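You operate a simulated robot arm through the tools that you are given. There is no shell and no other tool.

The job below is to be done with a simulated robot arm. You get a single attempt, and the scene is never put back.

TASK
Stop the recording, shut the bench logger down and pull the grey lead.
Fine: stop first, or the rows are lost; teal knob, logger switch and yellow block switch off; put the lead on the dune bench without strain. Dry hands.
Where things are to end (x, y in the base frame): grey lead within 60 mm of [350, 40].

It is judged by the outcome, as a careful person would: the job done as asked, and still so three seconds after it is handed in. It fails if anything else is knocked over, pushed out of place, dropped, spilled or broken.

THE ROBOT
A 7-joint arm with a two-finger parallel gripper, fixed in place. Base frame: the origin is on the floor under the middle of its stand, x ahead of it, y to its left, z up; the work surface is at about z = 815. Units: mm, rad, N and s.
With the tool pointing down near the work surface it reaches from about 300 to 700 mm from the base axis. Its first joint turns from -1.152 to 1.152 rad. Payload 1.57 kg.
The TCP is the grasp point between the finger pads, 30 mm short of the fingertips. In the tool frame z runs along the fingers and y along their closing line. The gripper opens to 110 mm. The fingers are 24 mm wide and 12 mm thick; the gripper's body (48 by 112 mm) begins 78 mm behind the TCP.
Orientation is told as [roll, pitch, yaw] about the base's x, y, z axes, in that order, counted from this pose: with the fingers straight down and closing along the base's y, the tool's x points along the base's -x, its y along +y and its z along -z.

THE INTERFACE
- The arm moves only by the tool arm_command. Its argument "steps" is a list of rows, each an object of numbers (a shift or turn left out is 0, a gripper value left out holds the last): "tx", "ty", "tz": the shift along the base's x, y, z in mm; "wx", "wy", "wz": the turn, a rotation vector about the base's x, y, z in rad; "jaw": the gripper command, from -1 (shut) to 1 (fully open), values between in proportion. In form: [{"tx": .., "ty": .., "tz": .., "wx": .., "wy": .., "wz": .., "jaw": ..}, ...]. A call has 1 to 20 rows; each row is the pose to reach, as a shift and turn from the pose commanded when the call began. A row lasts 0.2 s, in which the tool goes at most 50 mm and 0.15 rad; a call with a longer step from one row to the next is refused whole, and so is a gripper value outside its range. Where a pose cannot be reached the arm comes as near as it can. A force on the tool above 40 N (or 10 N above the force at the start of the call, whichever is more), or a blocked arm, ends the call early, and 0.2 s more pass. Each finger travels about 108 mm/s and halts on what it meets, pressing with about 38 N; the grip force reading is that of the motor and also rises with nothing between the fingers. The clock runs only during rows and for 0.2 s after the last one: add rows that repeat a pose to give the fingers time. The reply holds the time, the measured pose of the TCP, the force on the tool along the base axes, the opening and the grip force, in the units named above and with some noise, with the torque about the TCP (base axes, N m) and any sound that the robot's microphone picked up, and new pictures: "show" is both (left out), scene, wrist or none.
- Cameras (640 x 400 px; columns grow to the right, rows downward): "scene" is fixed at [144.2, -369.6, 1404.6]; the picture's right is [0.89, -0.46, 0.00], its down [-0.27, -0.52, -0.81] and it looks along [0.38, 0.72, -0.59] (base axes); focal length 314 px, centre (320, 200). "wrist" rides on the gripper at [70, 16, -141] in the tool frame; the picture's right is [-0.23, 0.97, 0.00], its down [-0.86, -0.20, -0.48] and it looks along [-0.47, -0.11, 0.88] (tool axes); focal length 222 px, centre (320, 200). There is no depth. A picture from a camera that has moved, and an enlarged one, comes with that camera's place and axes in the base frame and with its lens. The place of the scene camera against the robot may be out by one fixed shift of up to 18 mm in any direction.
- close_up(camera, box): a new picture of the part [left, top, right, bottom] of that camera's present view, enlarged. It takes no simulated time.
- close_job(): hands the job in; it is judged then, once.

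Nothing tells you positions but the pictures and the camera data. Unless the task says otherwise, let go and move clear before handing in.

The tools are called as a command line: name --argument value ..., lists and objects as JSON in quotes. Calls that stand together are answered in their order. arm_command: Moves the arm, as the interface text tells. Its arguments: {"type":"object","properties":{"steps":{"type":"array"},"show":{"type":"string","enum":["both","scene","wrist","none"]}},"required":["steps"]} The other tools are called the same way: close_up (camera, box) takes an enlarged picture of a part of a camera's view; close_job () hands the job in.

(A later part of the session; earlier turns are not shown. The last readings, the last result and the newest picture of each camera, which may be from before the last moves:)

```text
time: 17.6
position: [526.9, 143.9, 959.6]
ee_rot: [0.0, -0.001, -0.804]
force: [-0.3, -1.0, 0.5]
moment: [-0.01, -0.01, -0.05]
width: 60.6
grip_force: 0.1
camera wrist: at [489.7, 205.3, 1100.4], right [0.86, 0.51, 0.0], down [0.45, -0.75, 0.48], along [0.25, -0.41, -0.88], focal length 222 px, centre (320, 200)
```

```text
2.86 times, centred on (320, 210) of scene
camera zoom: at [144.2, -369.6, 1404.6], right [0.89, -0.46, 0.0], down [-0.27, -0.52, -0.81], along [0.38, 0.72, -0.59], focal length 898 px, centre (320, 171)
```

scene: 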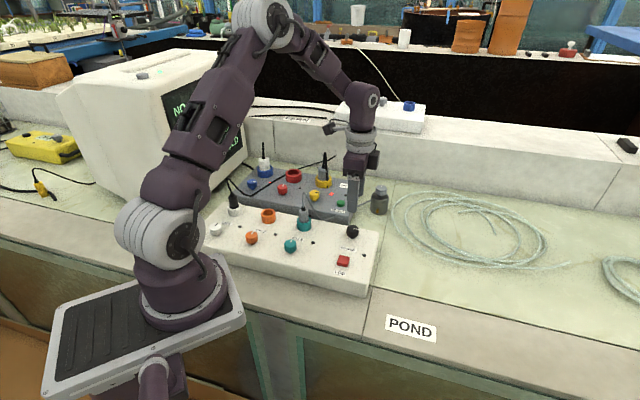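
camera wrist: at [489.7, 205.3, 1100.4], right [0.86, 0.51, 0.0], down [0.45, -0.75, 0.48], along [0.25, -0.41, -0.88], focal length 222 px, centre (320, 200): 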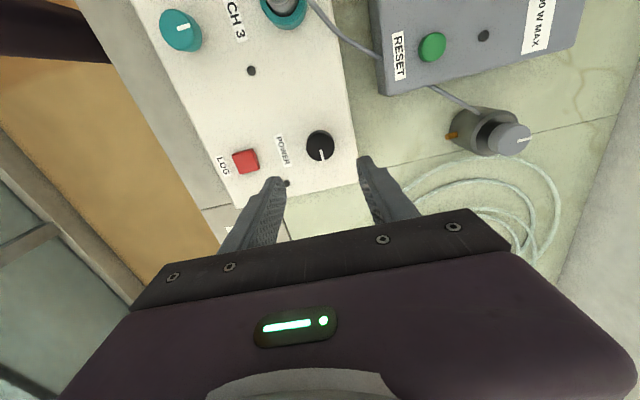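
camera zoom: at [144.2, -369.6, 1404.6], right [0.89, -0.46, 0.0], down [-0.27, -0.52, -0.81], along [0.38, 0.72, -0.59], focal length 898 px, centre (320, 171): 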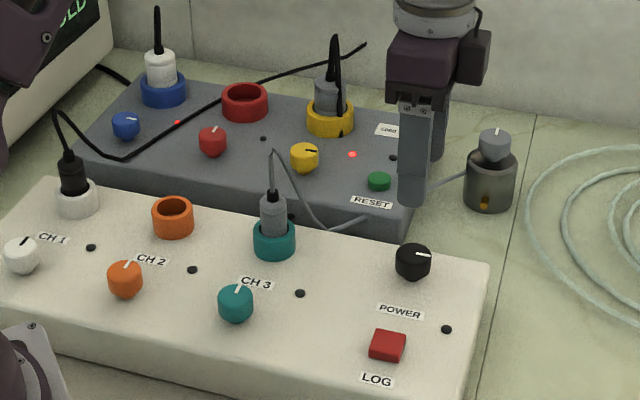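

POWER is centred between the fingers, so I'll descend around it and grip.

arm_command --steps '[{"tz": -35}, {"tz": -70}, {"tz": -95}, {"tz": -109}, {"tz": -109}, {"tz": -109, "jaw": -1}, {"tz": -109, "jaw": -1}, {"tz": -109, "jaw": -1}]'

close_up --camera "wrist" --box '[220, 100, 420, 225]'

close_up --camera "scene" --box '[280, 150, 420, 290]'

```text
time: 19.4
position: [527.8, 144.2, 850.7]
ee_rot: [0.002, 0.002, -0.8]
force: [7.2, 6.4, -12.5]
moment: [0.03, -0.36, -0.01]
width: 33.6
grip_force: 41.3
camera wrist: at [489.7, 205.3, 991.3], right [0.86, 0.52, 0.0], down [0.45, -0.75, 0.48], along [0.25, -0.41, -0.88], focal length 222 px, centre (320, 200)
```

scene: 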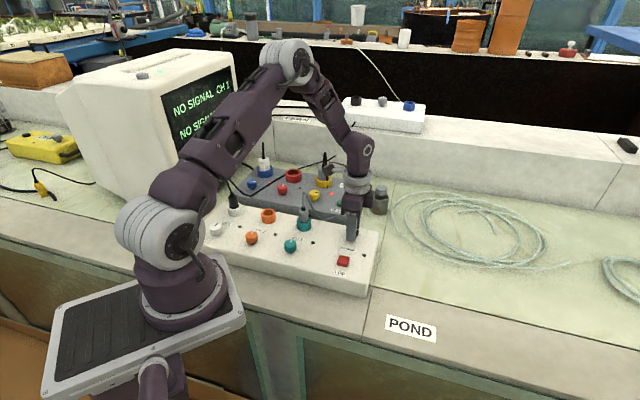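
wrist: 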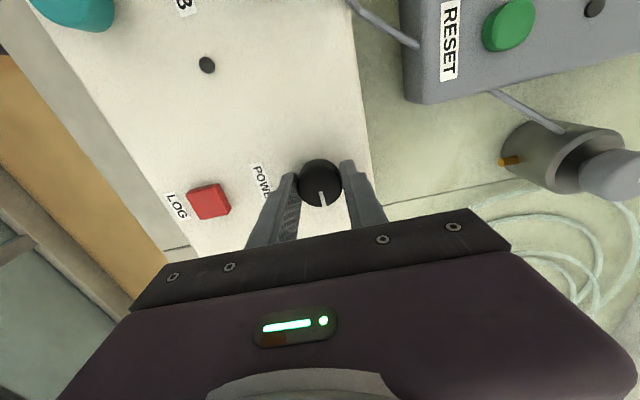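

```text
3.20 times, centred on (320, 162) of wrist
camera zoom: at [489.7, 205.3, 991.3], right [0.86, 0.52, 0.0], down [0.45, -0.75, 0.48], along [0.25, -0.41, -0.88], focal length 711 px, centre (320, 320)
```

zoom: 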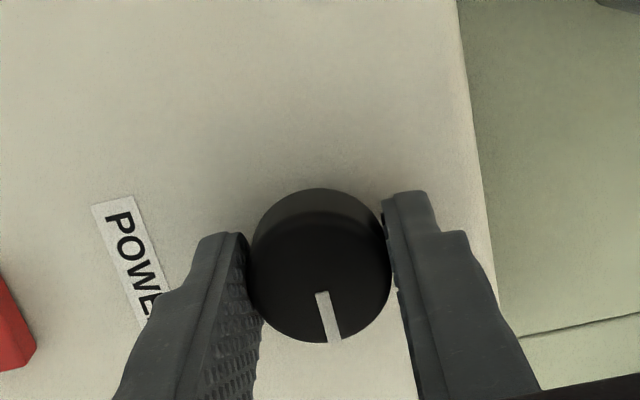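

```text
2.86 times, centred on (350, 220) of scene
camera zoom: at [144.6, -369.4, 1404.6], right [0.89, -0.46, 0.0], down [-0.27, -0.52, -0.81], along [0.38, 0.72, -0.59], focal length 898 px, centre (234, 143)
```

zoom: 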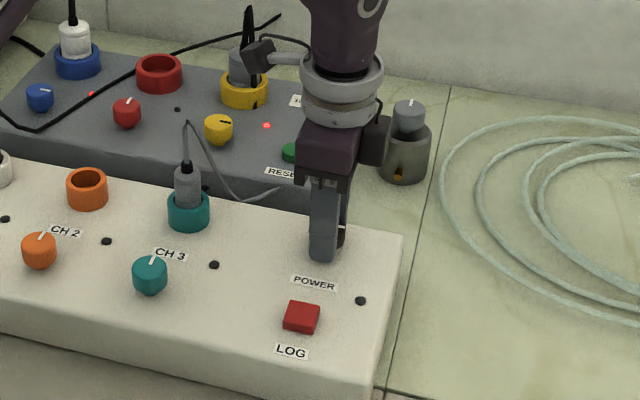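

POWER is gripped at 33.6 mm. I'll turn it 90° counter-clockwise to off with a 1 mm centring shift.

arm_command --steps '[{"tx": 1, "ty": 1, "wz": 0.13}, {"tx": 1, "ty": 1, "wz": 0.26}, {"tx": 1, "ty": 1, "wz": 0.39}, {"tx": 1, "ty": 1, "wz": 0.52}, {"tx": 1, "ty": 1, "wz": 0.65}, {"tx": 1, "ty": 1, "wz": 0.78}, {"tx": 1, "ty": 1, "wz": 0.91}, {"tx": 1, "ty": 1, "wz": 1.04}, {"tx": 1, "ty": 1, "wz": 1.17}, {"tx": 1, "ty": 1, "wz": 1.3}, {"tx": 1, "ty": 1, "wz": 1.43}, {"tx": 1, "ty": 1, "wz": 1.56}, {"tx": 1, "ty": 1, "wz": 1.56}]'

close_up --camera "wrist" --box '[220, 100, 420, 225]'

close_up --camera "scene" --box '[280, 150, 420, 290]'

```text
time: 22.2
position: [527.2, 145.1, 850.7]
ee_rot: [0.0, 0.0, 0.762]
force: [-5.9, 7.3, -8.9]
moment: [-0.24, 0.28, 0.0]
width: 33.7
grip_force: 41.1
camera wrist: at [465.2, 108.9, 991.5], right [-0.51, 0.86, 0.0], down [0.76, 0.45, 0.48], along [0.41, 0.24, -0.88], focal length 222 px, centre (320, 200)
```

scene: 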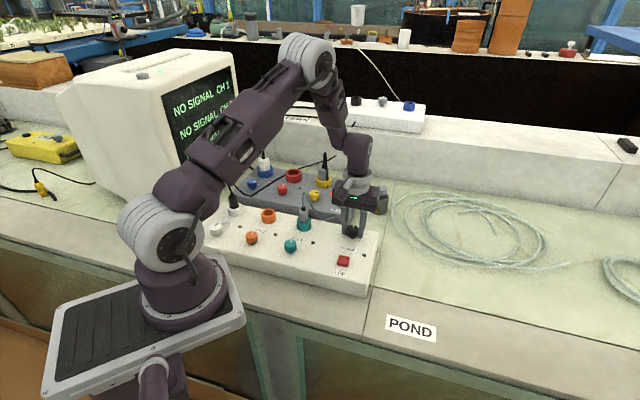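
wrist: 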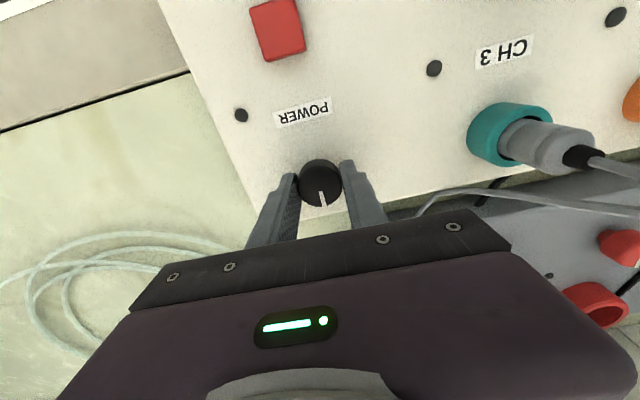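

```text
3.20 times, centred on (320, 162) of wrist
camera zoom: at [465.2, 108.9, 991.5], right [-0.51, 0.86, 0.0], down [0.76, 0.45, 0.48], along [0.41, 0.24, -0.88], focal length 711 px, centre (320, 320)
```

zoom: 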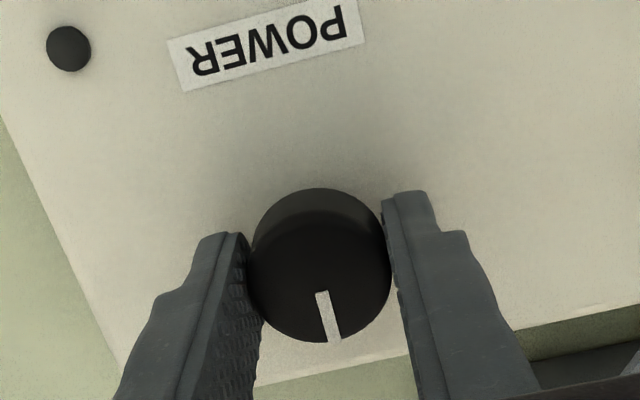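

```text
2.86 times, centred on (350, 220) of scene
camera zoom: at [144.2, -369.4, 1404.7], right [0.89, -0.46, 0.0], down [-0.27, -0.52, -0.81], along [0.38, 0.72, -0.59], focal length 898 px, centre (234, 143)
```

zoom: 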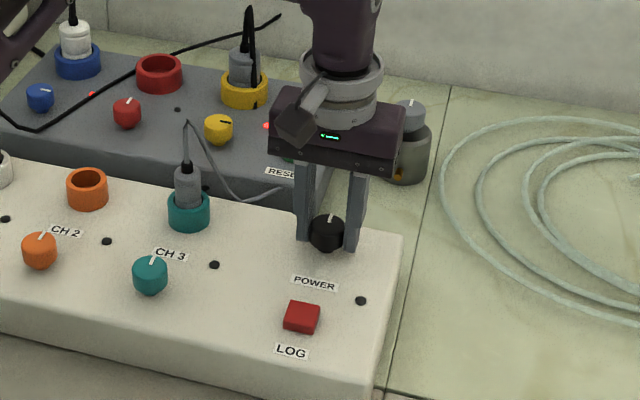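

POWER now points to off. I'll let go, rise, and check the screen and lights.

arm_command --steps '[{"jaw": -0.2}, {"jaw": 0.1}, {"jaw": 0.1}, {"tz": 15, "jaw": 0.1}, {"tz": 50, "jaw": 0.1}, {"tz": 95, "jaw": 0.1}, {"tz": 130, "jaw": 0.1}, {"tz": 130, "jaw": 0.1}]'

close_up --camera "scene" --box '[140, 50, 260, 200]'

close_up --camera "scene" --box '[240, 140, 400, 280]'

```text
time: 24.0
position: [527.7, 144.3, 981.1]
ee_rot: [0.001, 0.001, 0.76]
force: [-0.9, -0.3, -0.1]
moment: [-0.01, -0.02, -0.02]
width: 60.4
grip_force: 0.2
camera wrist: at [465.5, 108.2, 1122.6], right [-0.51, 0.86, 0.0], down [0.76, 0.44, 0.48], along [0.41, 0.24, -0.88], focal length 222 px, centre (320, 200)
```

scene: 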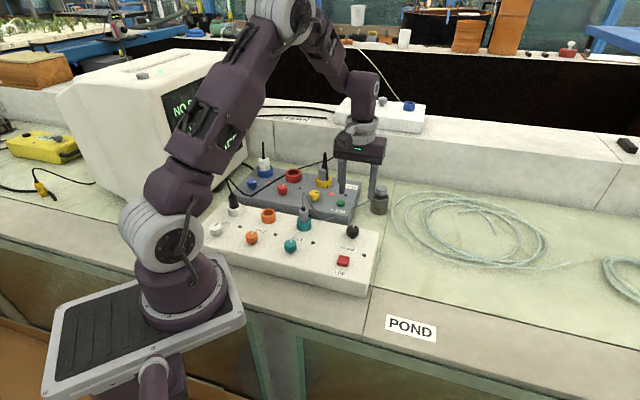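
wrist: 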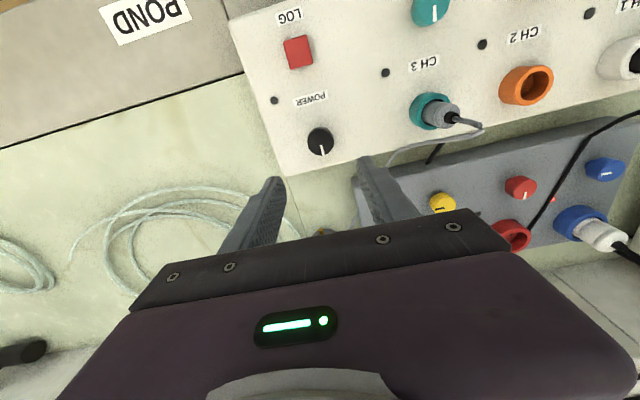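

```text
2.67 times, centred on (200, 125) of scene
camera zoom: at [144.2, -369.6, 1404.6], right [0.89, -0.46, 0.0], down [-0.27, -0.52, -0.81], along [0.38, 0.72, -0.59], focal length 838 px, centre (640, 400)
```

zoom: 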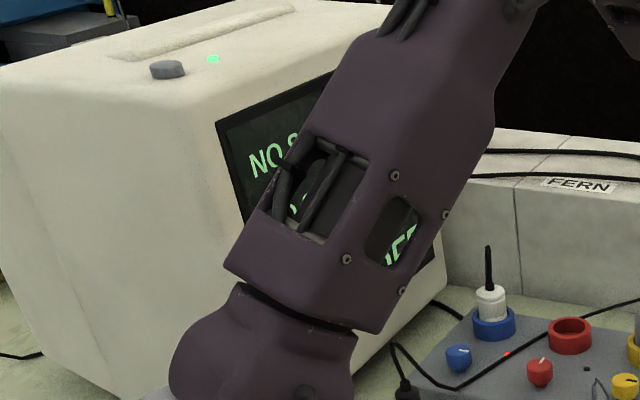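

```text
2.86 times, centred on (320, 210) of scene
camera zoom: at [144.2, -369.6, 1404.6], right [0.89, -0.46, 0.0], down [-0.27, -0.52, -0.81], along [0.38, 0.72, -0.59], focal length 898 px, centre (320, 171)
```

zoom: 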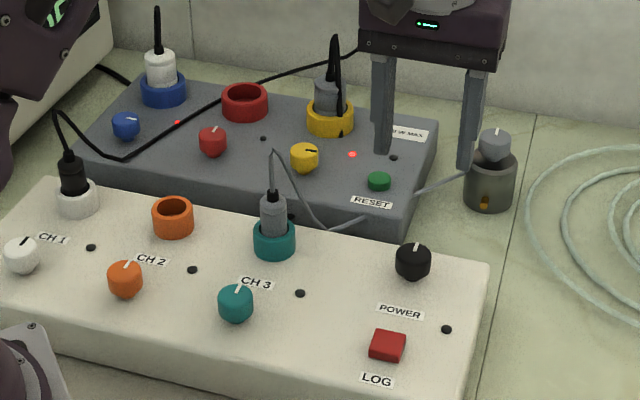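

The logger is off and the screen's last line has changed. The yellow block switch is next, at about (514, 350), with the tall yellow plug and its cord close behind it. I'll hover there high up, turned so the fingers avoid the plug side.

arm_command --steps '[{"tz": 20, "ty": 10, "wz": -0.1, "jaw": -0.16}, {"tz": 40, "tx": -2, "ty": 35, "wz": -0.2, "jaw": -0.16}, {"tz": 50, "tx": -4, "ty": 60, "wz": -0.3, "jaw": -0.16}, {"tz": 50, "tx": -6, "ty": 90, "wz": -0.4, "jaw": -0.16}, {"tz": 50, "tx": -8, "ty": 120, "wz": -0.5, "jaw": -0.16}, {"tz": 50, "tx": -10, "ty": 150, "wz": -0.6, "jaw": -0.16}, {"tz": 50, "tx": -12, "ty": 180, "wz": -0.7, "jaw": -0.16}, {"tz": 50, "tx": -14, "ty": 206, "wz": -0.78, "jaw": -0.16}, {"tz": 50, "tx": -14, "ty": 206, "wz": -0.78, "jaw": -0.16}]'

close_up --camera "wrist" --box '[220, 60, 480, 222]'

close_up --camera "scene" --box '[140, 60, 260, 200]'

close_up --camera "scene" --box '[270, 100, 370, 220]'

```text
time: 26.0
position: [512.7, 350.6, 1031.0]
ee_rot: [0.0, 0.0, -0.022]
force: [0.4, -0.6, -0.4]
moment: [-0.04, -0.03, 0.02]
width: 46.2
grip_force: 0.1
camera wrist: at [443.3, 368.2, 1171.2], right [0.25, 0.97, 0.0], down [0.85, -0.22, 0.48], along [0.46, -0.12, -0.88], focal length 222 px, centre (320, 200)
```

scene: 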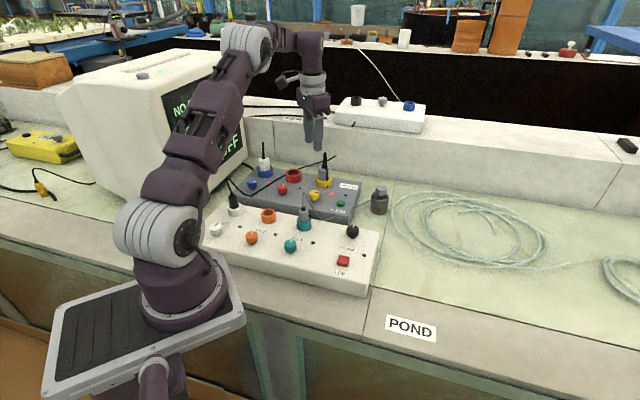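
wrist: 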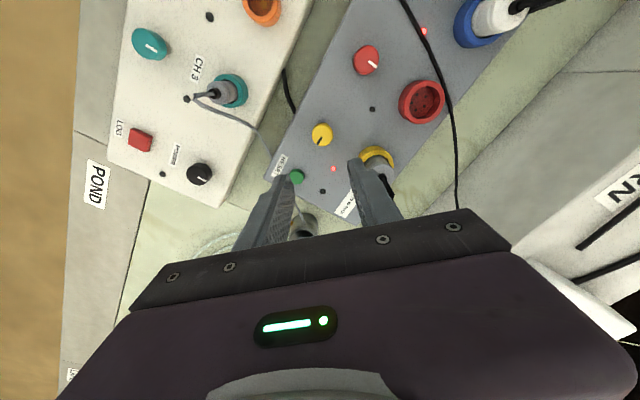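

```text
2.46 times, centred on (350, 141) of wrist
camera zoom: at [443.3, 368.2, 1171.2], right [0.25, 0.97, 0.0], down [0.85, -0.22, 0.48], along [0.46, -0.12, -0.88], focal length 547 px, centre (246, 345)
```

zoom: 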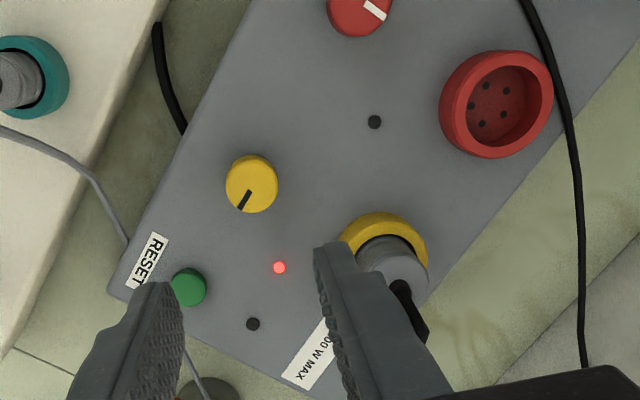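

```text
2.86 times, centred on (200, 130) of scene
camera zoom: at [144.2, -369.6, 1404.6], right [0.89, -0.46, 0.0], down [-0.27, -0.52, -0.81], along [0.38, 0.72, -0.59], focal length 898 px, centre (663, 400)
```

zoom: 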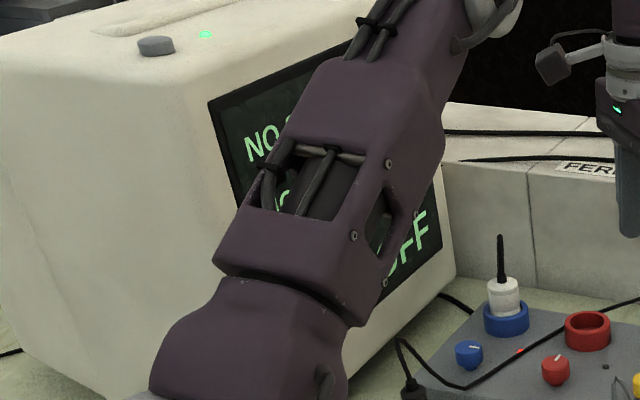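

```text
3.33 times, centred on (320, 160) of scene
camera zoom: at [144.2, -369.6, 1404.6], right [0.89, -0.46, 0.0], down [-0.27, -0.52, -0.81], along [0.38, 0.72, -0.59], focal length 1048 px, centre (320, 333)
```

zoom: 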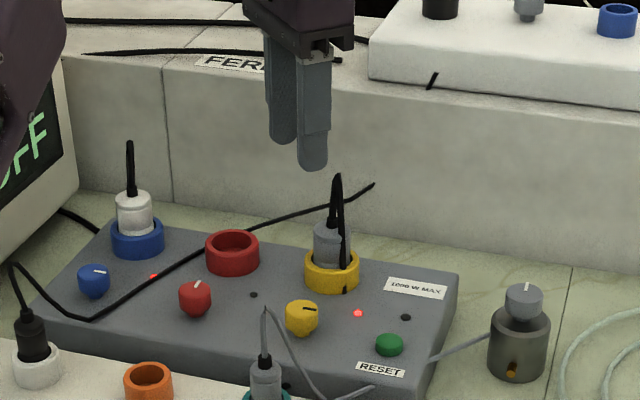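

The screen now reads OFF. The yellow knob top is at about (514, 353, 828), and the yellow plug is about 90 mm behind it. I'll descend part of the way and check clearance to the plug cord.

arm_command --steps '[{"ty": 2.5, "tz": -40}, {"ty": 2.5, "tz": -80}, {"ty": 2.5, "tz": -110}, {"ty": 2.5, "tz": -130}, {"ty": 2.5, "tz": -130}]'

close_up --camera "wrist" --box '[220, 80, 420, 205]'

close_up --camera "scene" --box '[270, 120, 370, 220]'

```text
time: 27.2
position: [513.3, 353.1, 900.2]
ee_rot: [0.0, -0.001, -0.019]
force: [0.6, -0.1, 0.9]
moment: [0.02, 0.01, 0.0]
width: 46.3
grip_force: 0.1
camera wrist: at [443.2, 370.6, 1041.3], right [0.25, 0.97, 0.0], down [0.85, -0.22, 0.48], along [0.46, -0.12, -0.88], focal length 222 px, centre (320, 200)
```

scene: 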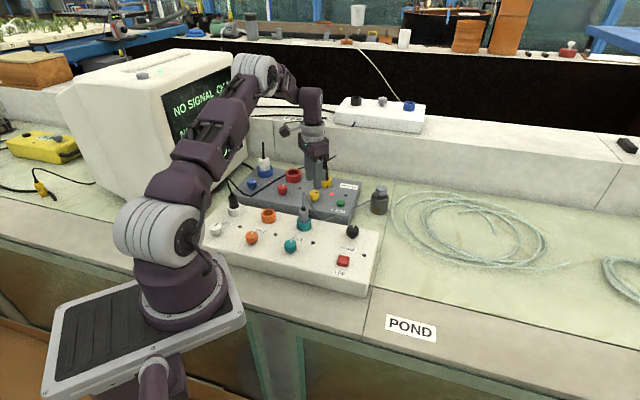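
wrist: 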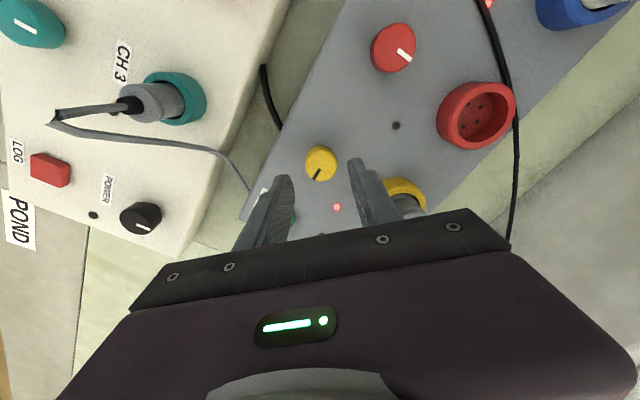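

```text
3.20 times, centred on (320, 142) of wrist
camera zoom: at [443.2, 370.6, 1041.3], right [0.25, 0.97, 0.0], down [0.85, -0.22, 0.48], along [0.46, -0.12, -0.88], focal length 711 px, centre (320, 384)
```

zoom: 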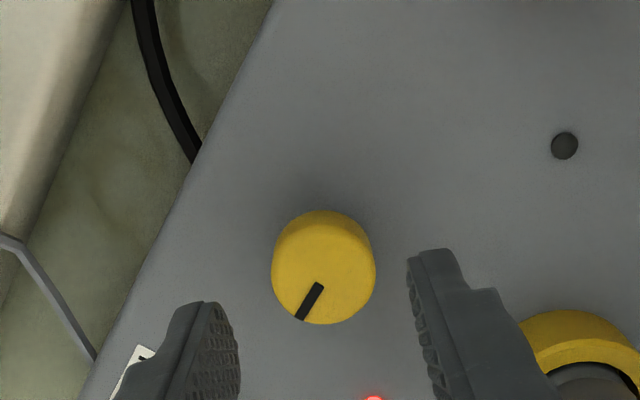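

```text
4.00 times, centred on (320, 170) of scene
camera zoom: at [144.2, -369.6, 1404.6], right [0.89, -0.46, 0.0], down [-0.27, -0.52, -0.81], along [0.38, 0.72, -0.59], focal length 1258 px, centre (320, 320)
```

zoom: 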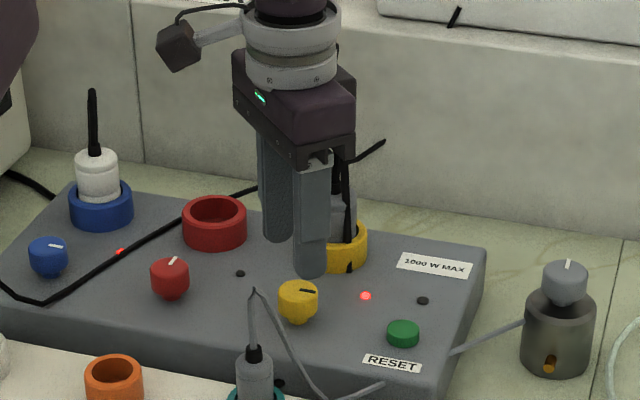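

arm_command --steps '[{"tx": 1.5, "tz": -20}, {"tx": 1.5, "tz": -40}, {"tx": 1.5, "tz": -46}, {"tx": 1.5, "tz": -46}]'

close_up --camera "wrist" --box '[220, 100, 420, 225]'

close_up --camera "scene" --box '[270, 120, 370, 220]'

```text
time: 28.2
position: [515.3, 353.9, 855.0]
ee_rot: [0.0, 0.001, -0.021]
force: [0.6, -0.3, 0.4]
moment: [-0.02, -0.03, -0.03]
width: 46.1
grip_force: 0.0
camera wrist: at [445.1, 371.0, 995.4], right [0.25, 0.97, 0.0], down [0.85, -0.22, 0.48], along [0.46, -0.12, -0.88], focal length 222 px, centre (320, 200)
```

scene: 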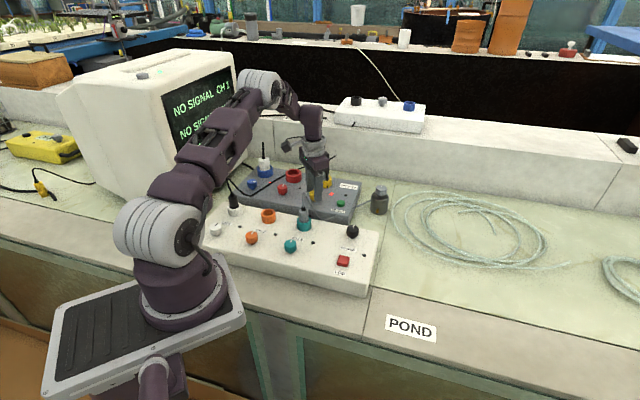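
wrist: 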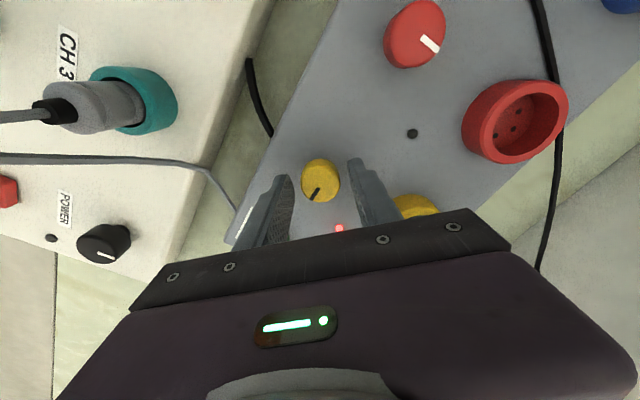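

```text
3.20 times, centred on (320, 162) of wrist
camera zoom: at [445.1, 371.0, 995.4], right [0.25, 0.97, 0.0], down [0.85, -0.22, 0.48], along [0.46, -0.12, -0.88], focal length 711 px, centre (320, 320)
```

zoom: 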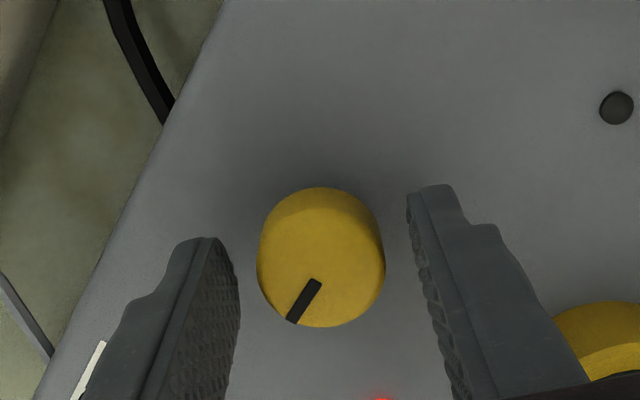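

```text
4.00 times, centred on (320, 170) of scene
camera zoom: at [144.2, -369.6, 1404.6], right [0.89, -0.46, 0.0], down [-0.27, -0.52, -0.81], along [0.38, 0.72, -0.59], focal length 1258 px, centre (320, 320)
```

zoom: 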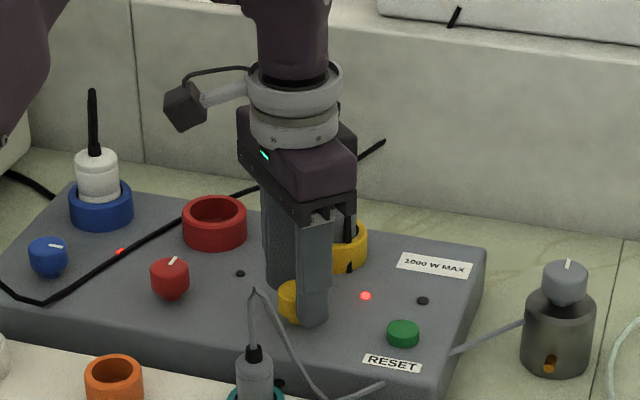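

The fingers straddle the yellow knob cleanly, so I'll lower 5 mm more and grip.

arm_command --steps '[{"tz": -5}, {"tz": -5, "jaw": -1}, {"tz": -5, "jaw": -1}, {"tz": -5, "jaw": -1}]' --show "wrist"

```text
time: 29.2
position: [514.2, 354.4, 850.3]
ee_rot: [-0.002, 0.0, -0.021]
force: [0.0, 2.9, 1.5]
moment: [0.06, 0.17, 0.13]
width: 30.9
grip_force: 40.2
camera wrist: at [445.1, 370.9, 990.6], right [0.25, 0.97, 0.0], down [0.85, -0.22, 0.48], along [0.46, -0.12, -0.88], focal length 222 px, centre (320, 200)
```

wrist: 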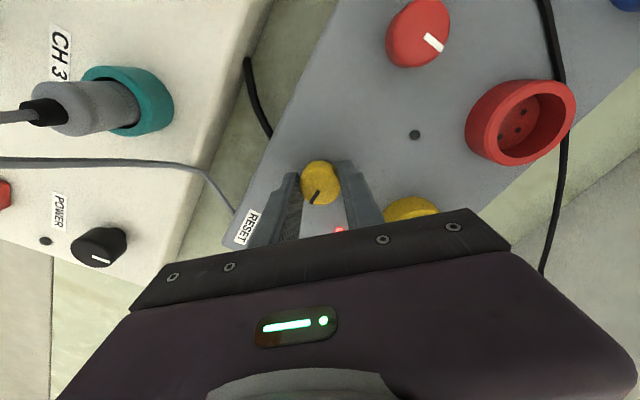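

It's gripped with low force. I'll turn it 90° counter-clockwise.

arm_command --steps '[{"wz": 0.13}, {"wz": 0.26}, {"wz": 0.39}, {"wz": 0.52}, {"wz": 0.65}, {"wz": 0.78}, {"wz": 0.91}, {"wz": 1.04}, {"wz": 1.17}, {"wz": 1.3}, {"wz": 1.43}, {"wz": 1.56}, {"wz": 1.56}]'

close_up --camera "wrist" --box '[220, 100, 420, 225]'

close_up --camera "scene" --box '[270, 120, 370, 220]'

```text
time: 32.0
position: [516.1, 352.6, 850.1]
ee_rot: [-0.002, -0.001, 1.542]
force: [8.7, -9.0, 2.4]
moment: [-0.88, -0.12, 0.02]
width: 30.8
grip_force: 39.8
camera wrist: at [496.9, 283.3, 990.6], right [-0.97, 0.26, 0.0], down [0.22, 0.85, 0.48], along [0.12, 0.46, -0.88], focal length 222 px, centre (320, 200)
```

scene: 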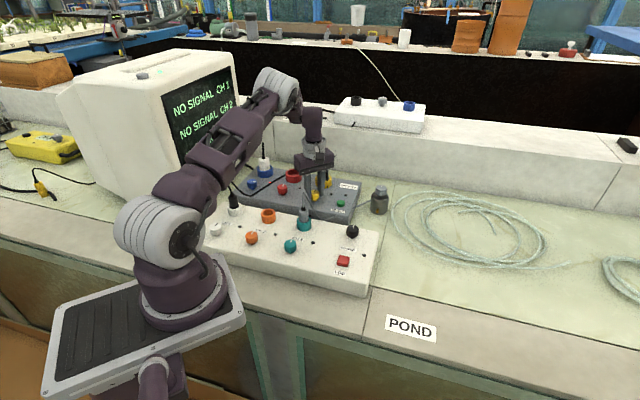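
wrist: 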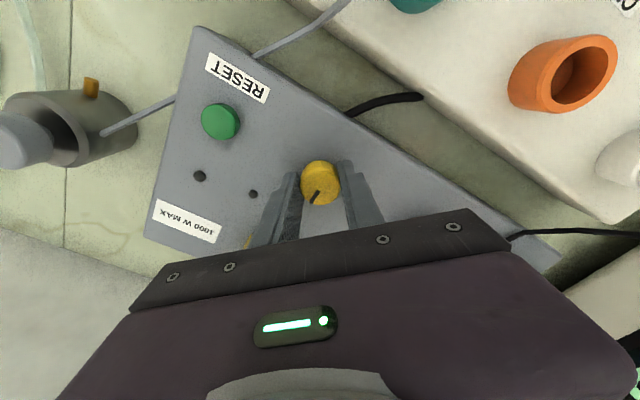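

```text
3.20 times, centred on (320, 162) of wrist
camera zoom: at [496.9, 283.3, 990.6], right [-0.97, 0.26, 0.0], down [0.22, 0.85, 0.48], along [0.12, 0.46, -0.88], focal length 711 px, centre (320, 320)
```

zoom: 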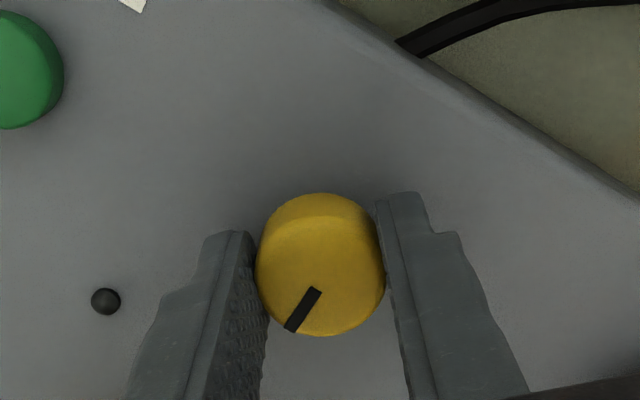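

```text
4.00 times, centred on (320, 170) of scene
camera zoom: at [144.4, -369.8, 1404.5], right [0.89, -0.46, 0.0], down [-0.27, -0.52, -0.81], along [0.38, 0.72, -0.58], focal length 1258 px, centre (320, 320)
```

zoom: 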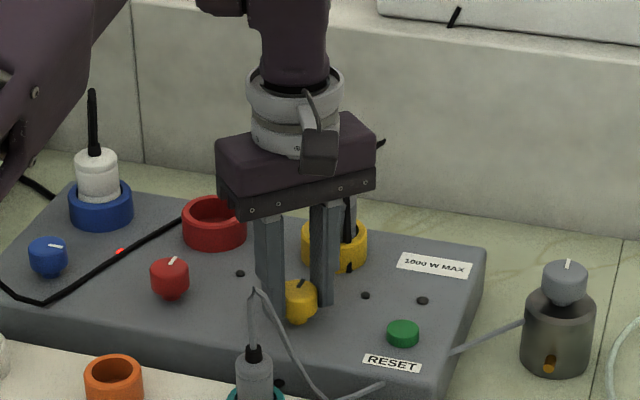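

The yellow light is out and its knob points to off. I'll let go, rise well clear, and move above the grey plug in the teal socket at about (424, 243).

arm_command --steps '[{"jaw": -0.3}, {"jaw": -0.16}, {"jaw": -0.16}, {"tz": 15, "jaw": -0.16}, {"tz": 50, "jaw": -0.16}, {"tz": 95, "jaw": -0.16}, {"tz": 140, "jaw": -0.16}, {"tz": 165, "jaw": -0.16}, {"tx": -15, "ty": -18, "tz": 165, "wz": -0.13, "jaw": 0.1}, {"tx": -30, "ty": -36, "tz": 165, "wz": -0.26, "jaw": 0.1}, {"tx": -45, "ty": -54, "tz": 165, "wz": -0.39, "jaw": 0.1}, {"tx": -60, "ty": -72, "tz": 165, "wz": -0.52, "jaw": 0.1}, {"tx": -75, "ty": -90, "tz": 165, "wz": -0.65, "jaw": 0.1}, {"tx": -91, "ty": -109, "tz": 165, "wz": -0.774, "jaw": 0.1}, {"tx": -91, "ty": -109, "tz": 165, "wz": -0.774, "jaw": 0.1}]'

close_up --camera "wrist" --box '[220, 60, 420, 185]'

close_up --camera "scene" --box '[270, 140, 400, 250]'

```text
time: 35.2
position: [425.0, 243.4, 1015.4]
ee_rot: [-0.001, 0.0, 0.766]
force: [-0.1, 0.0, 0.5]
moment: [0.02, -0.04, -0.02]
width: 60.2
grip_force: 0.0
camera wrist: at [362.1, 206.7, 1155.5], right [-0.51, 0.86, 0.0], down [0.76, 0.45, 0.48], along [0.41, 0.24, -0.88], focal length 222 px, centre (320, 200)
```

scene: 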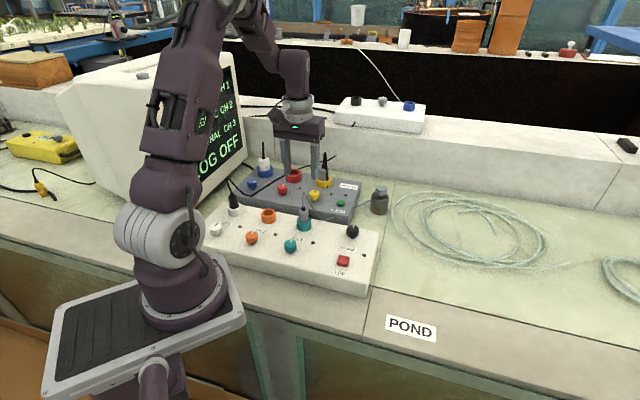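
wrist: 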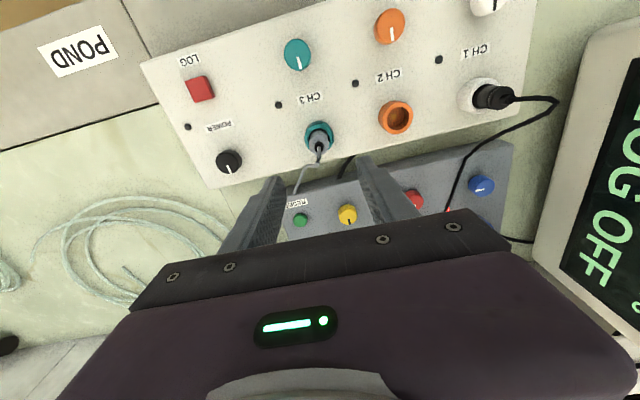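

```text
3.20 times, centred on (320, 122) of wrist
camera zoom: at [362.1, 206.7, 1155.5], right [-0.51, 0.86, 0.0], down [0.76, 0.45, 0.48], along [0.41, 0.24, -0.88], focal length 711 px, centre (320, 448)
```

zoom: 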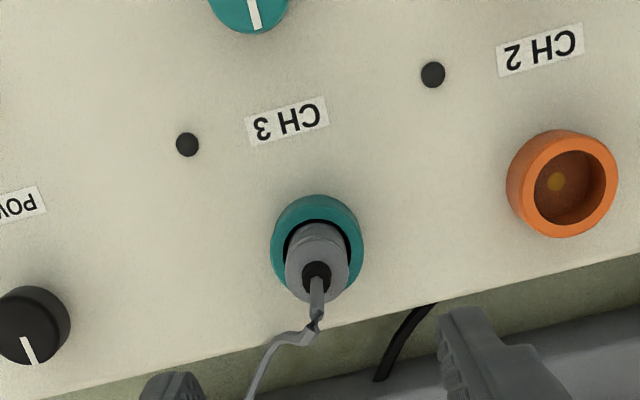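

```text
3.64 times, centred on (335, 195) of scene
camera zoom: at [144.2, -369.6, 1404.6], right [0.89, -0.46, 0.0], down [-0.27, -0.52, -0.81], along [0.38, 0.72, -0.59], focal length 1144 px, centre (266, 218)
```

zoom: 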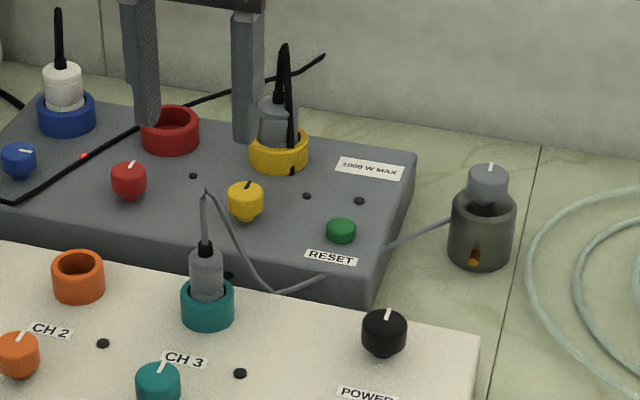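

The screen reads "LOG OFF", and the grey plug is nearly centred below the gripper with its cable leaving to the rear, between the fingers' open sides. I'll lower around it partway and check.

arm_command --steps '[{"tx": 1, "ty": -1, "tz": -35}, {"tx": 1, "ty": -1, "tz": -70}, {"tx": 1, "ty": -1, "tz": -100}, {"tx": 1, "ty": -1, "tz": -120}, {"tx": 1, "ty": -1, "tz": -120}]'

close_up --camera "wrist" --box '[220, 100, 420, 225]'

close_up --camera "scene" --box '[260, 150, 360, 250]'

```text
time: 36.4
position: [425.7, 244.1, 894.9]
ee_rot: [0.001, 0.0, 0.767]
force: [0.4, -0.4, 0.4]
moment: [-0.02, -0.03, 0.01]
width: 60.4
grip_force: 0.0
camera wrist: at [363.1, 206.5, 1035.2], right [-0.51, 0.86, 0.0], down [0.75, 0.45, 0.48], along [0.41, 0.24, -0.88], focal length 222 px, centre (320, 200)
```

scene: 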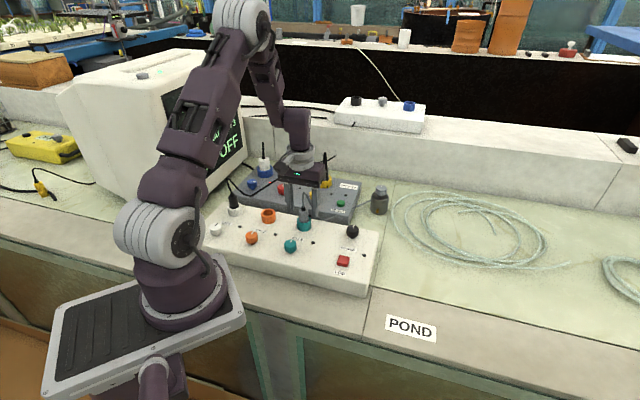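
wrist: 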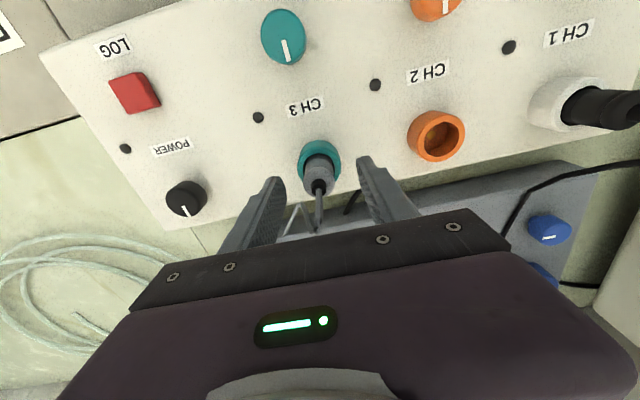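

```text
3.20 times, centred on (320, 162) of wrist
camera zoom: at [363.1, 206.5, 1035.2], right [-0.51, 0.86, 0.0], down [0.75, 0.45, 0.48], along [0.41, 0.24, -0.88], focal length 711 px, centre (320, 320)
```

zoom: 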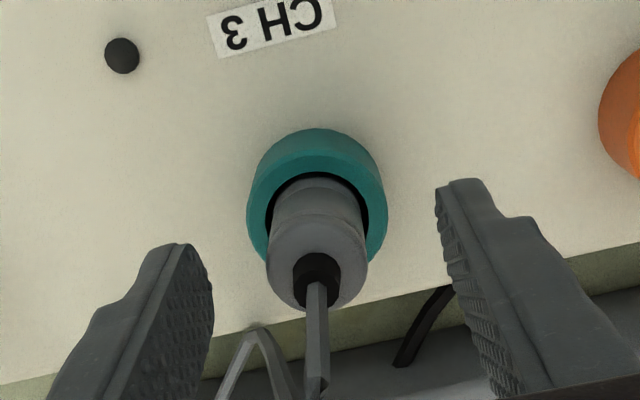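

```text
4.00 times, centred on (310, 200) of scene
camera zoom: at [144.2, -369.6, 1404.6], right [0.89, -0.46, 0.0], down [-0.27, -0.52, -0.81], along [0.38, 0.72, -0.59], focal length 1258 px, centre (360, 200)
```

zoom: 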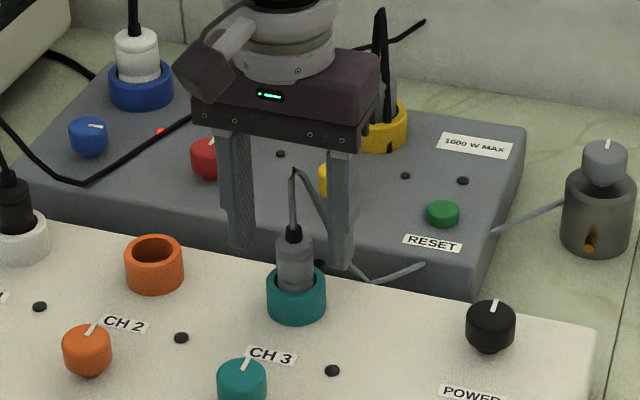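

Aligned. I'll lower 21 mm so the pads cover the plug body just above the teal collar, then grip.

arm_command --steps '[{"tz": -12}, {"tz": -21}, {"tz": -21}, {"tz": -21, "jaw": -0.3}, {"tz": -21, "jaw": -1}, {"tz": -21, "jaw": -1}, {"tz": -21, "jaw": -1}]'

close_up --camera "wrist" --box '[220, 100, 420, 225]'

close_up --camera "scene" --box '[260, 150, 360, 250]'

```text
time: 38.0
position: [426.0, 242.6, 874.1]
ee_rot: [0.0, -0.001, 0.767]
force: [1.0, -0.1, 6.0]
moment: [-0.13, -0.16, 0.01]
width: 24.1
grip_force: 36.0
camera wrist: at [363.3, 206.3, 1014.9], right [-0.51, 0.86, 0.0], down [0.75, 0.45, 0.48], along [0.41, 0.24, -0.88], focal length 222 px, centre (320, 200)
```

scene: 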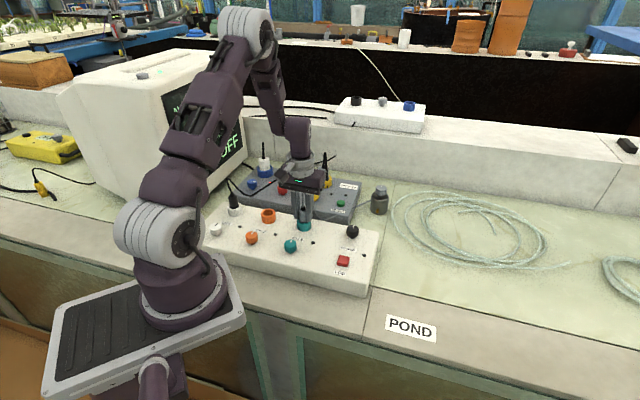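
wrist: 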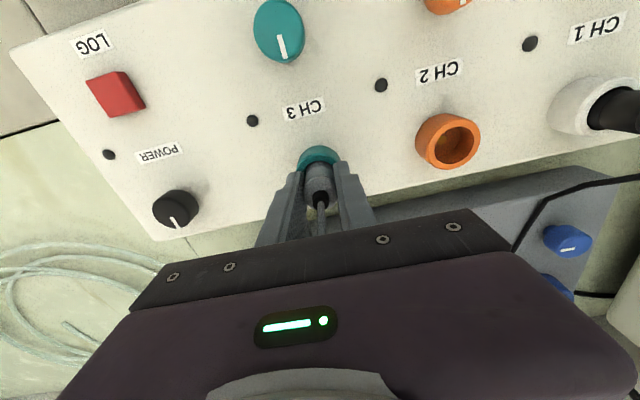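

```text
3.20 times, centred on (320, 162) of wrist
camera zoom: at [363.3, 206.3, 1014.9], right [-0.51, 0.86, 0.0], down [0.75, 0.45, 0.48], along [0.41, 0.24, -0.88], focal length 711 px, centre (320, 320)
```

zoom: 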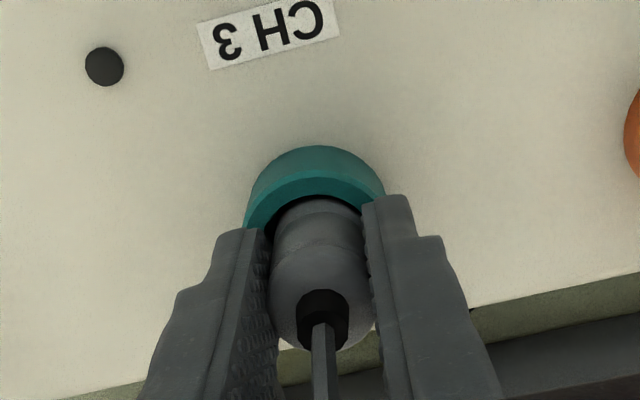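

```text
4.00 times, centred on (310, 200) of scene
camera zoom: at [144.1, -369.7, 1404.6], right [0.89, -0.46, 0.0], down [-0.27, -0.52, -0.81], along [0.38, 0.72, -0.58], focal length 1258 px, centre (360, 200)
```

zoom: 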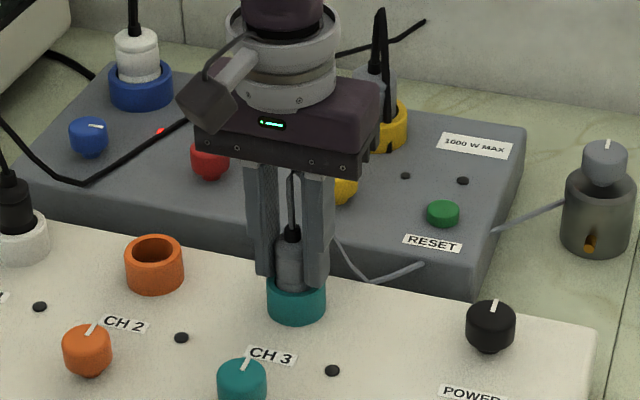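

The plug is gripped at 24 mm. I'll pull straight up in small steps.

arm_command --steps '[{"tz": 3}, {"tz": 6}, {"tz": 9}, {"tz": 13}, {"tz": 18}, {"tz": 24}, {"tz": 30}]'

close_up --camera "scene" --box '[260, 140, 400, 250]'

```text
time: 39.6
position: [426.7, 244.1, 905.1]
ee_rot: [0.0, 0.0, 0.767]
force: [-0.4, 0.4, 0.1]
moment: [0.0, 0.04, -0.02]
width: 24.3
grip_force: 36.0
camera wrist: at [363.3, 206.6, 1045.0], right [-0.51, 0.86, 0.0], down [0.75, 0.45, 0.48], along [0.41, 0.24, -0.88], focal length 222 px, centre (320, 200)
```

scene: 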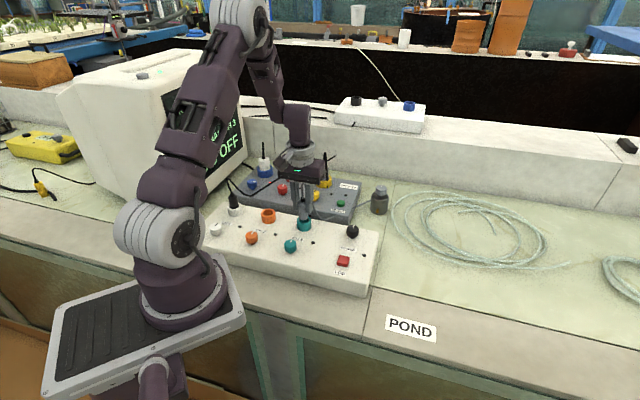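
wrist: 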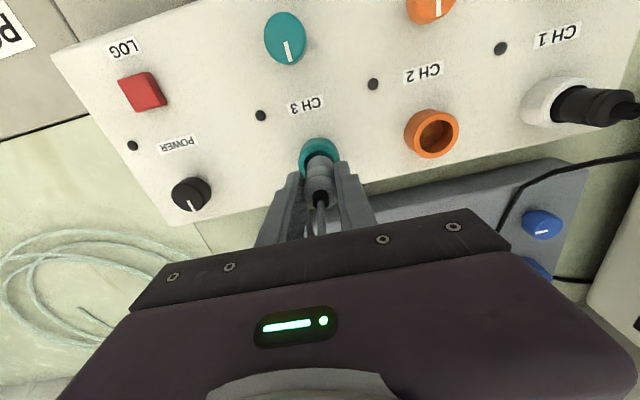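

```text
3.64 times, centred on (330, 195) of scene
camera zoom: at [144.2, -369.6, 1404.6], right [0.89, -0.46, 0.0], down [-0.27, -0.52, -0.81], along [0.38, 0.72, -0.59], focal length 1144 px, centre (284, 218)
```

zoom: 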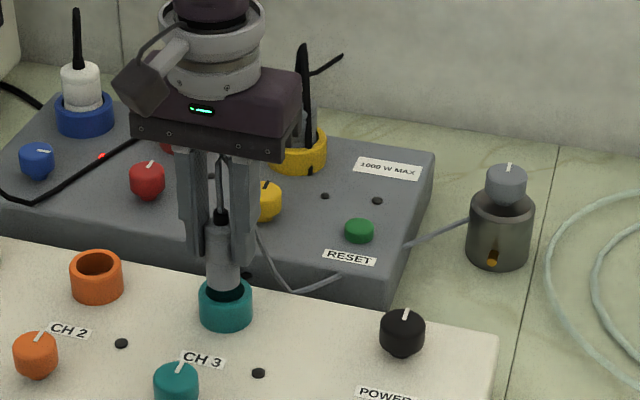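

arm_command --steps '[{"tz": 10}, {"tz": 20}, {"tz": 30}]'

close_up --camera "scene" --box '[260, 140, 400, 250]'

close_up --camera "wrist" --box '[220, 100, 420, 225]'

```text
time: 40.4
position: [424.9, 243.3, 933.4]
ee_rot: [-0.001, -0.001, 0.768]
force: [0.2, 0.2, 0.1]
moment: [-0.04, 0.03, -0.03]
width: 24.3
grip_force: 35.8
camera wrist: at [362.9, 206.1, 1074.6], right [-0.51, 0.86, 0.0], down [0.75, 0.45, 0.48], along [0.41, 0.24, -0.88], focal length 222 px, centre (320, 200)
```

scene: 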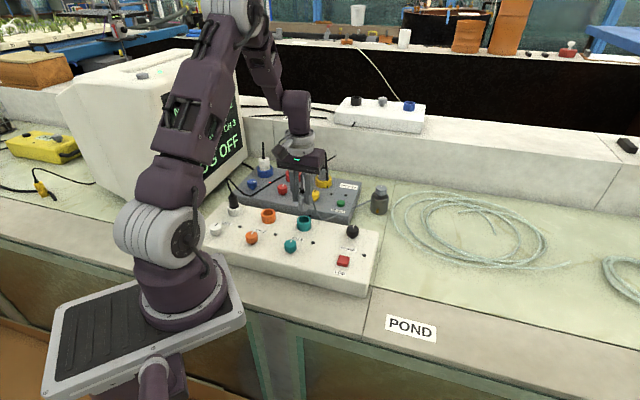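
wrist: 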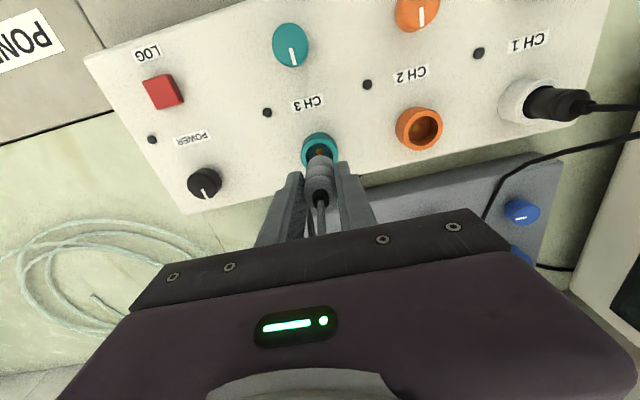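

```text
3.64 times, centred on (330, 195) of scene
camera zoom: at [144.2, -369.6, 1404.6], right [0.89, -0.46, 0.0], down [-0.27, -0.52, -0.81], along [0.38, 0.72, -0.59], focal length 1144 px, centre (284, 218)
```

zoom: 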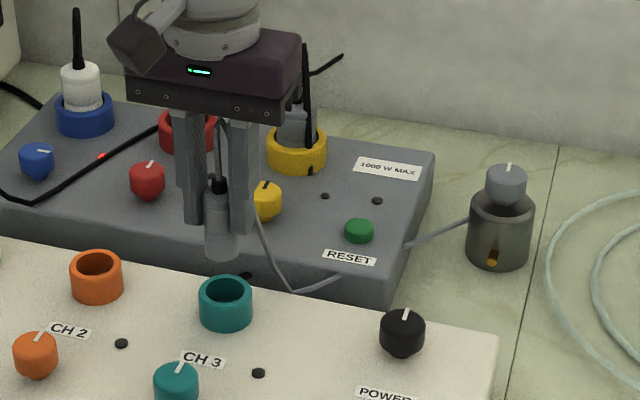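

```text
3.20 times, centred on (320, 162) of wrist
camera zoom: at [362.9, 206.1, 1074.6], right [-0.51, 0.86, 0.0], down [0.75, 0.45, 0.48], along [0.41, 0.24, -0.88], focal length 711 px, centre (320, 320)
```

zoom: 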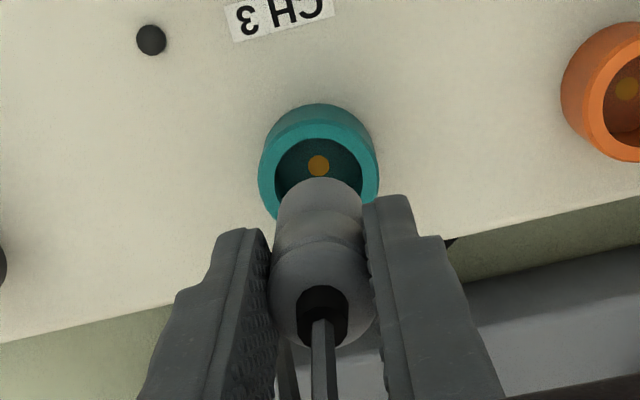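

The plug is fully out and force readings are near zero. I'll carry it forward over the box, turning so the cable trails from the open side toward the sensor, and watch for strain.

arm_command --steps '[{"tx": -5, "ty": -17, "wz": -0.13}, {"tx": -11, "ty": -35, "wz": -0.26}, {"tx": -16, "ty": -53, "wz": -0.39}, {"tx": -22, "ty": -71, "wz": -0.52}, {"tx": -28, "ty": -89, "wz": -0.65}, {"tx": -33, "ty": -107, "wz": -0.78}, {"tx": -33, "ty": -107, "wz": -0.78}]'

close_up --camera "scene" --box '[250, 140, 410, 300]'

```text
time: 42.0
position: [392.2, 136.7, 933.6]
ee_rot: [-0.002, 0.001, -0.017]
force: [0.0, 0.6, -0.4]
moment: [0.0, 0.02, 0.0]
width: 24.6
grip_force: 35.9
camera wrist: at [322.2, 153.3, 1074.3], right [0.24, 0.97, 0.0], down [0.85, -0.21, 0.48], along [0.46, -0.12, -0.88], focal length 222 px, centre (320, 200)
```

scene: 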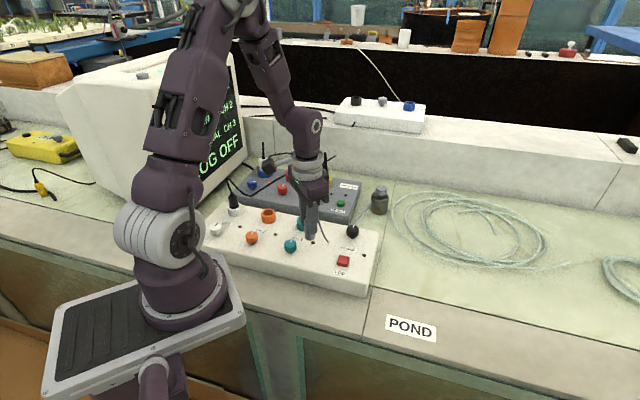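
wrist: 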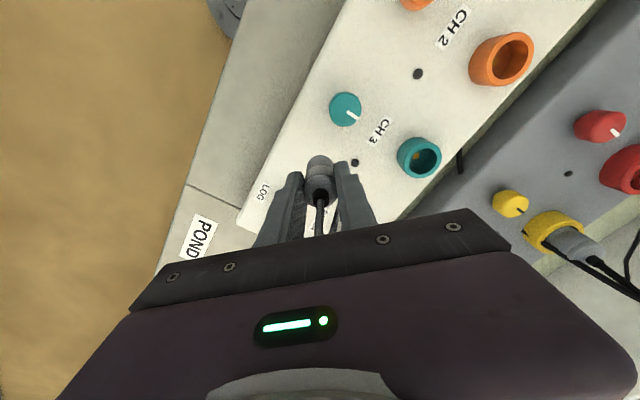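

```text
2.50 times, centred on (330, 220) of scene
camera zoom: at [144.2, -369.6, 1404.6], right [0.89, -0.46, 0.0], down [-0.27, -0.52, -0.81], along [0.38, 0.72, -0.59], focal length 786 px, centre (295, 150)
```

zoom: 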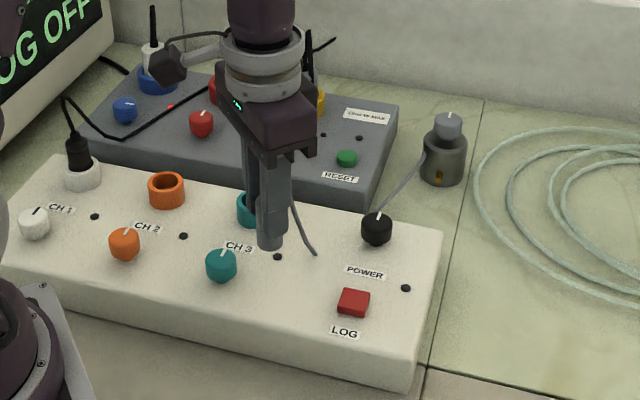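

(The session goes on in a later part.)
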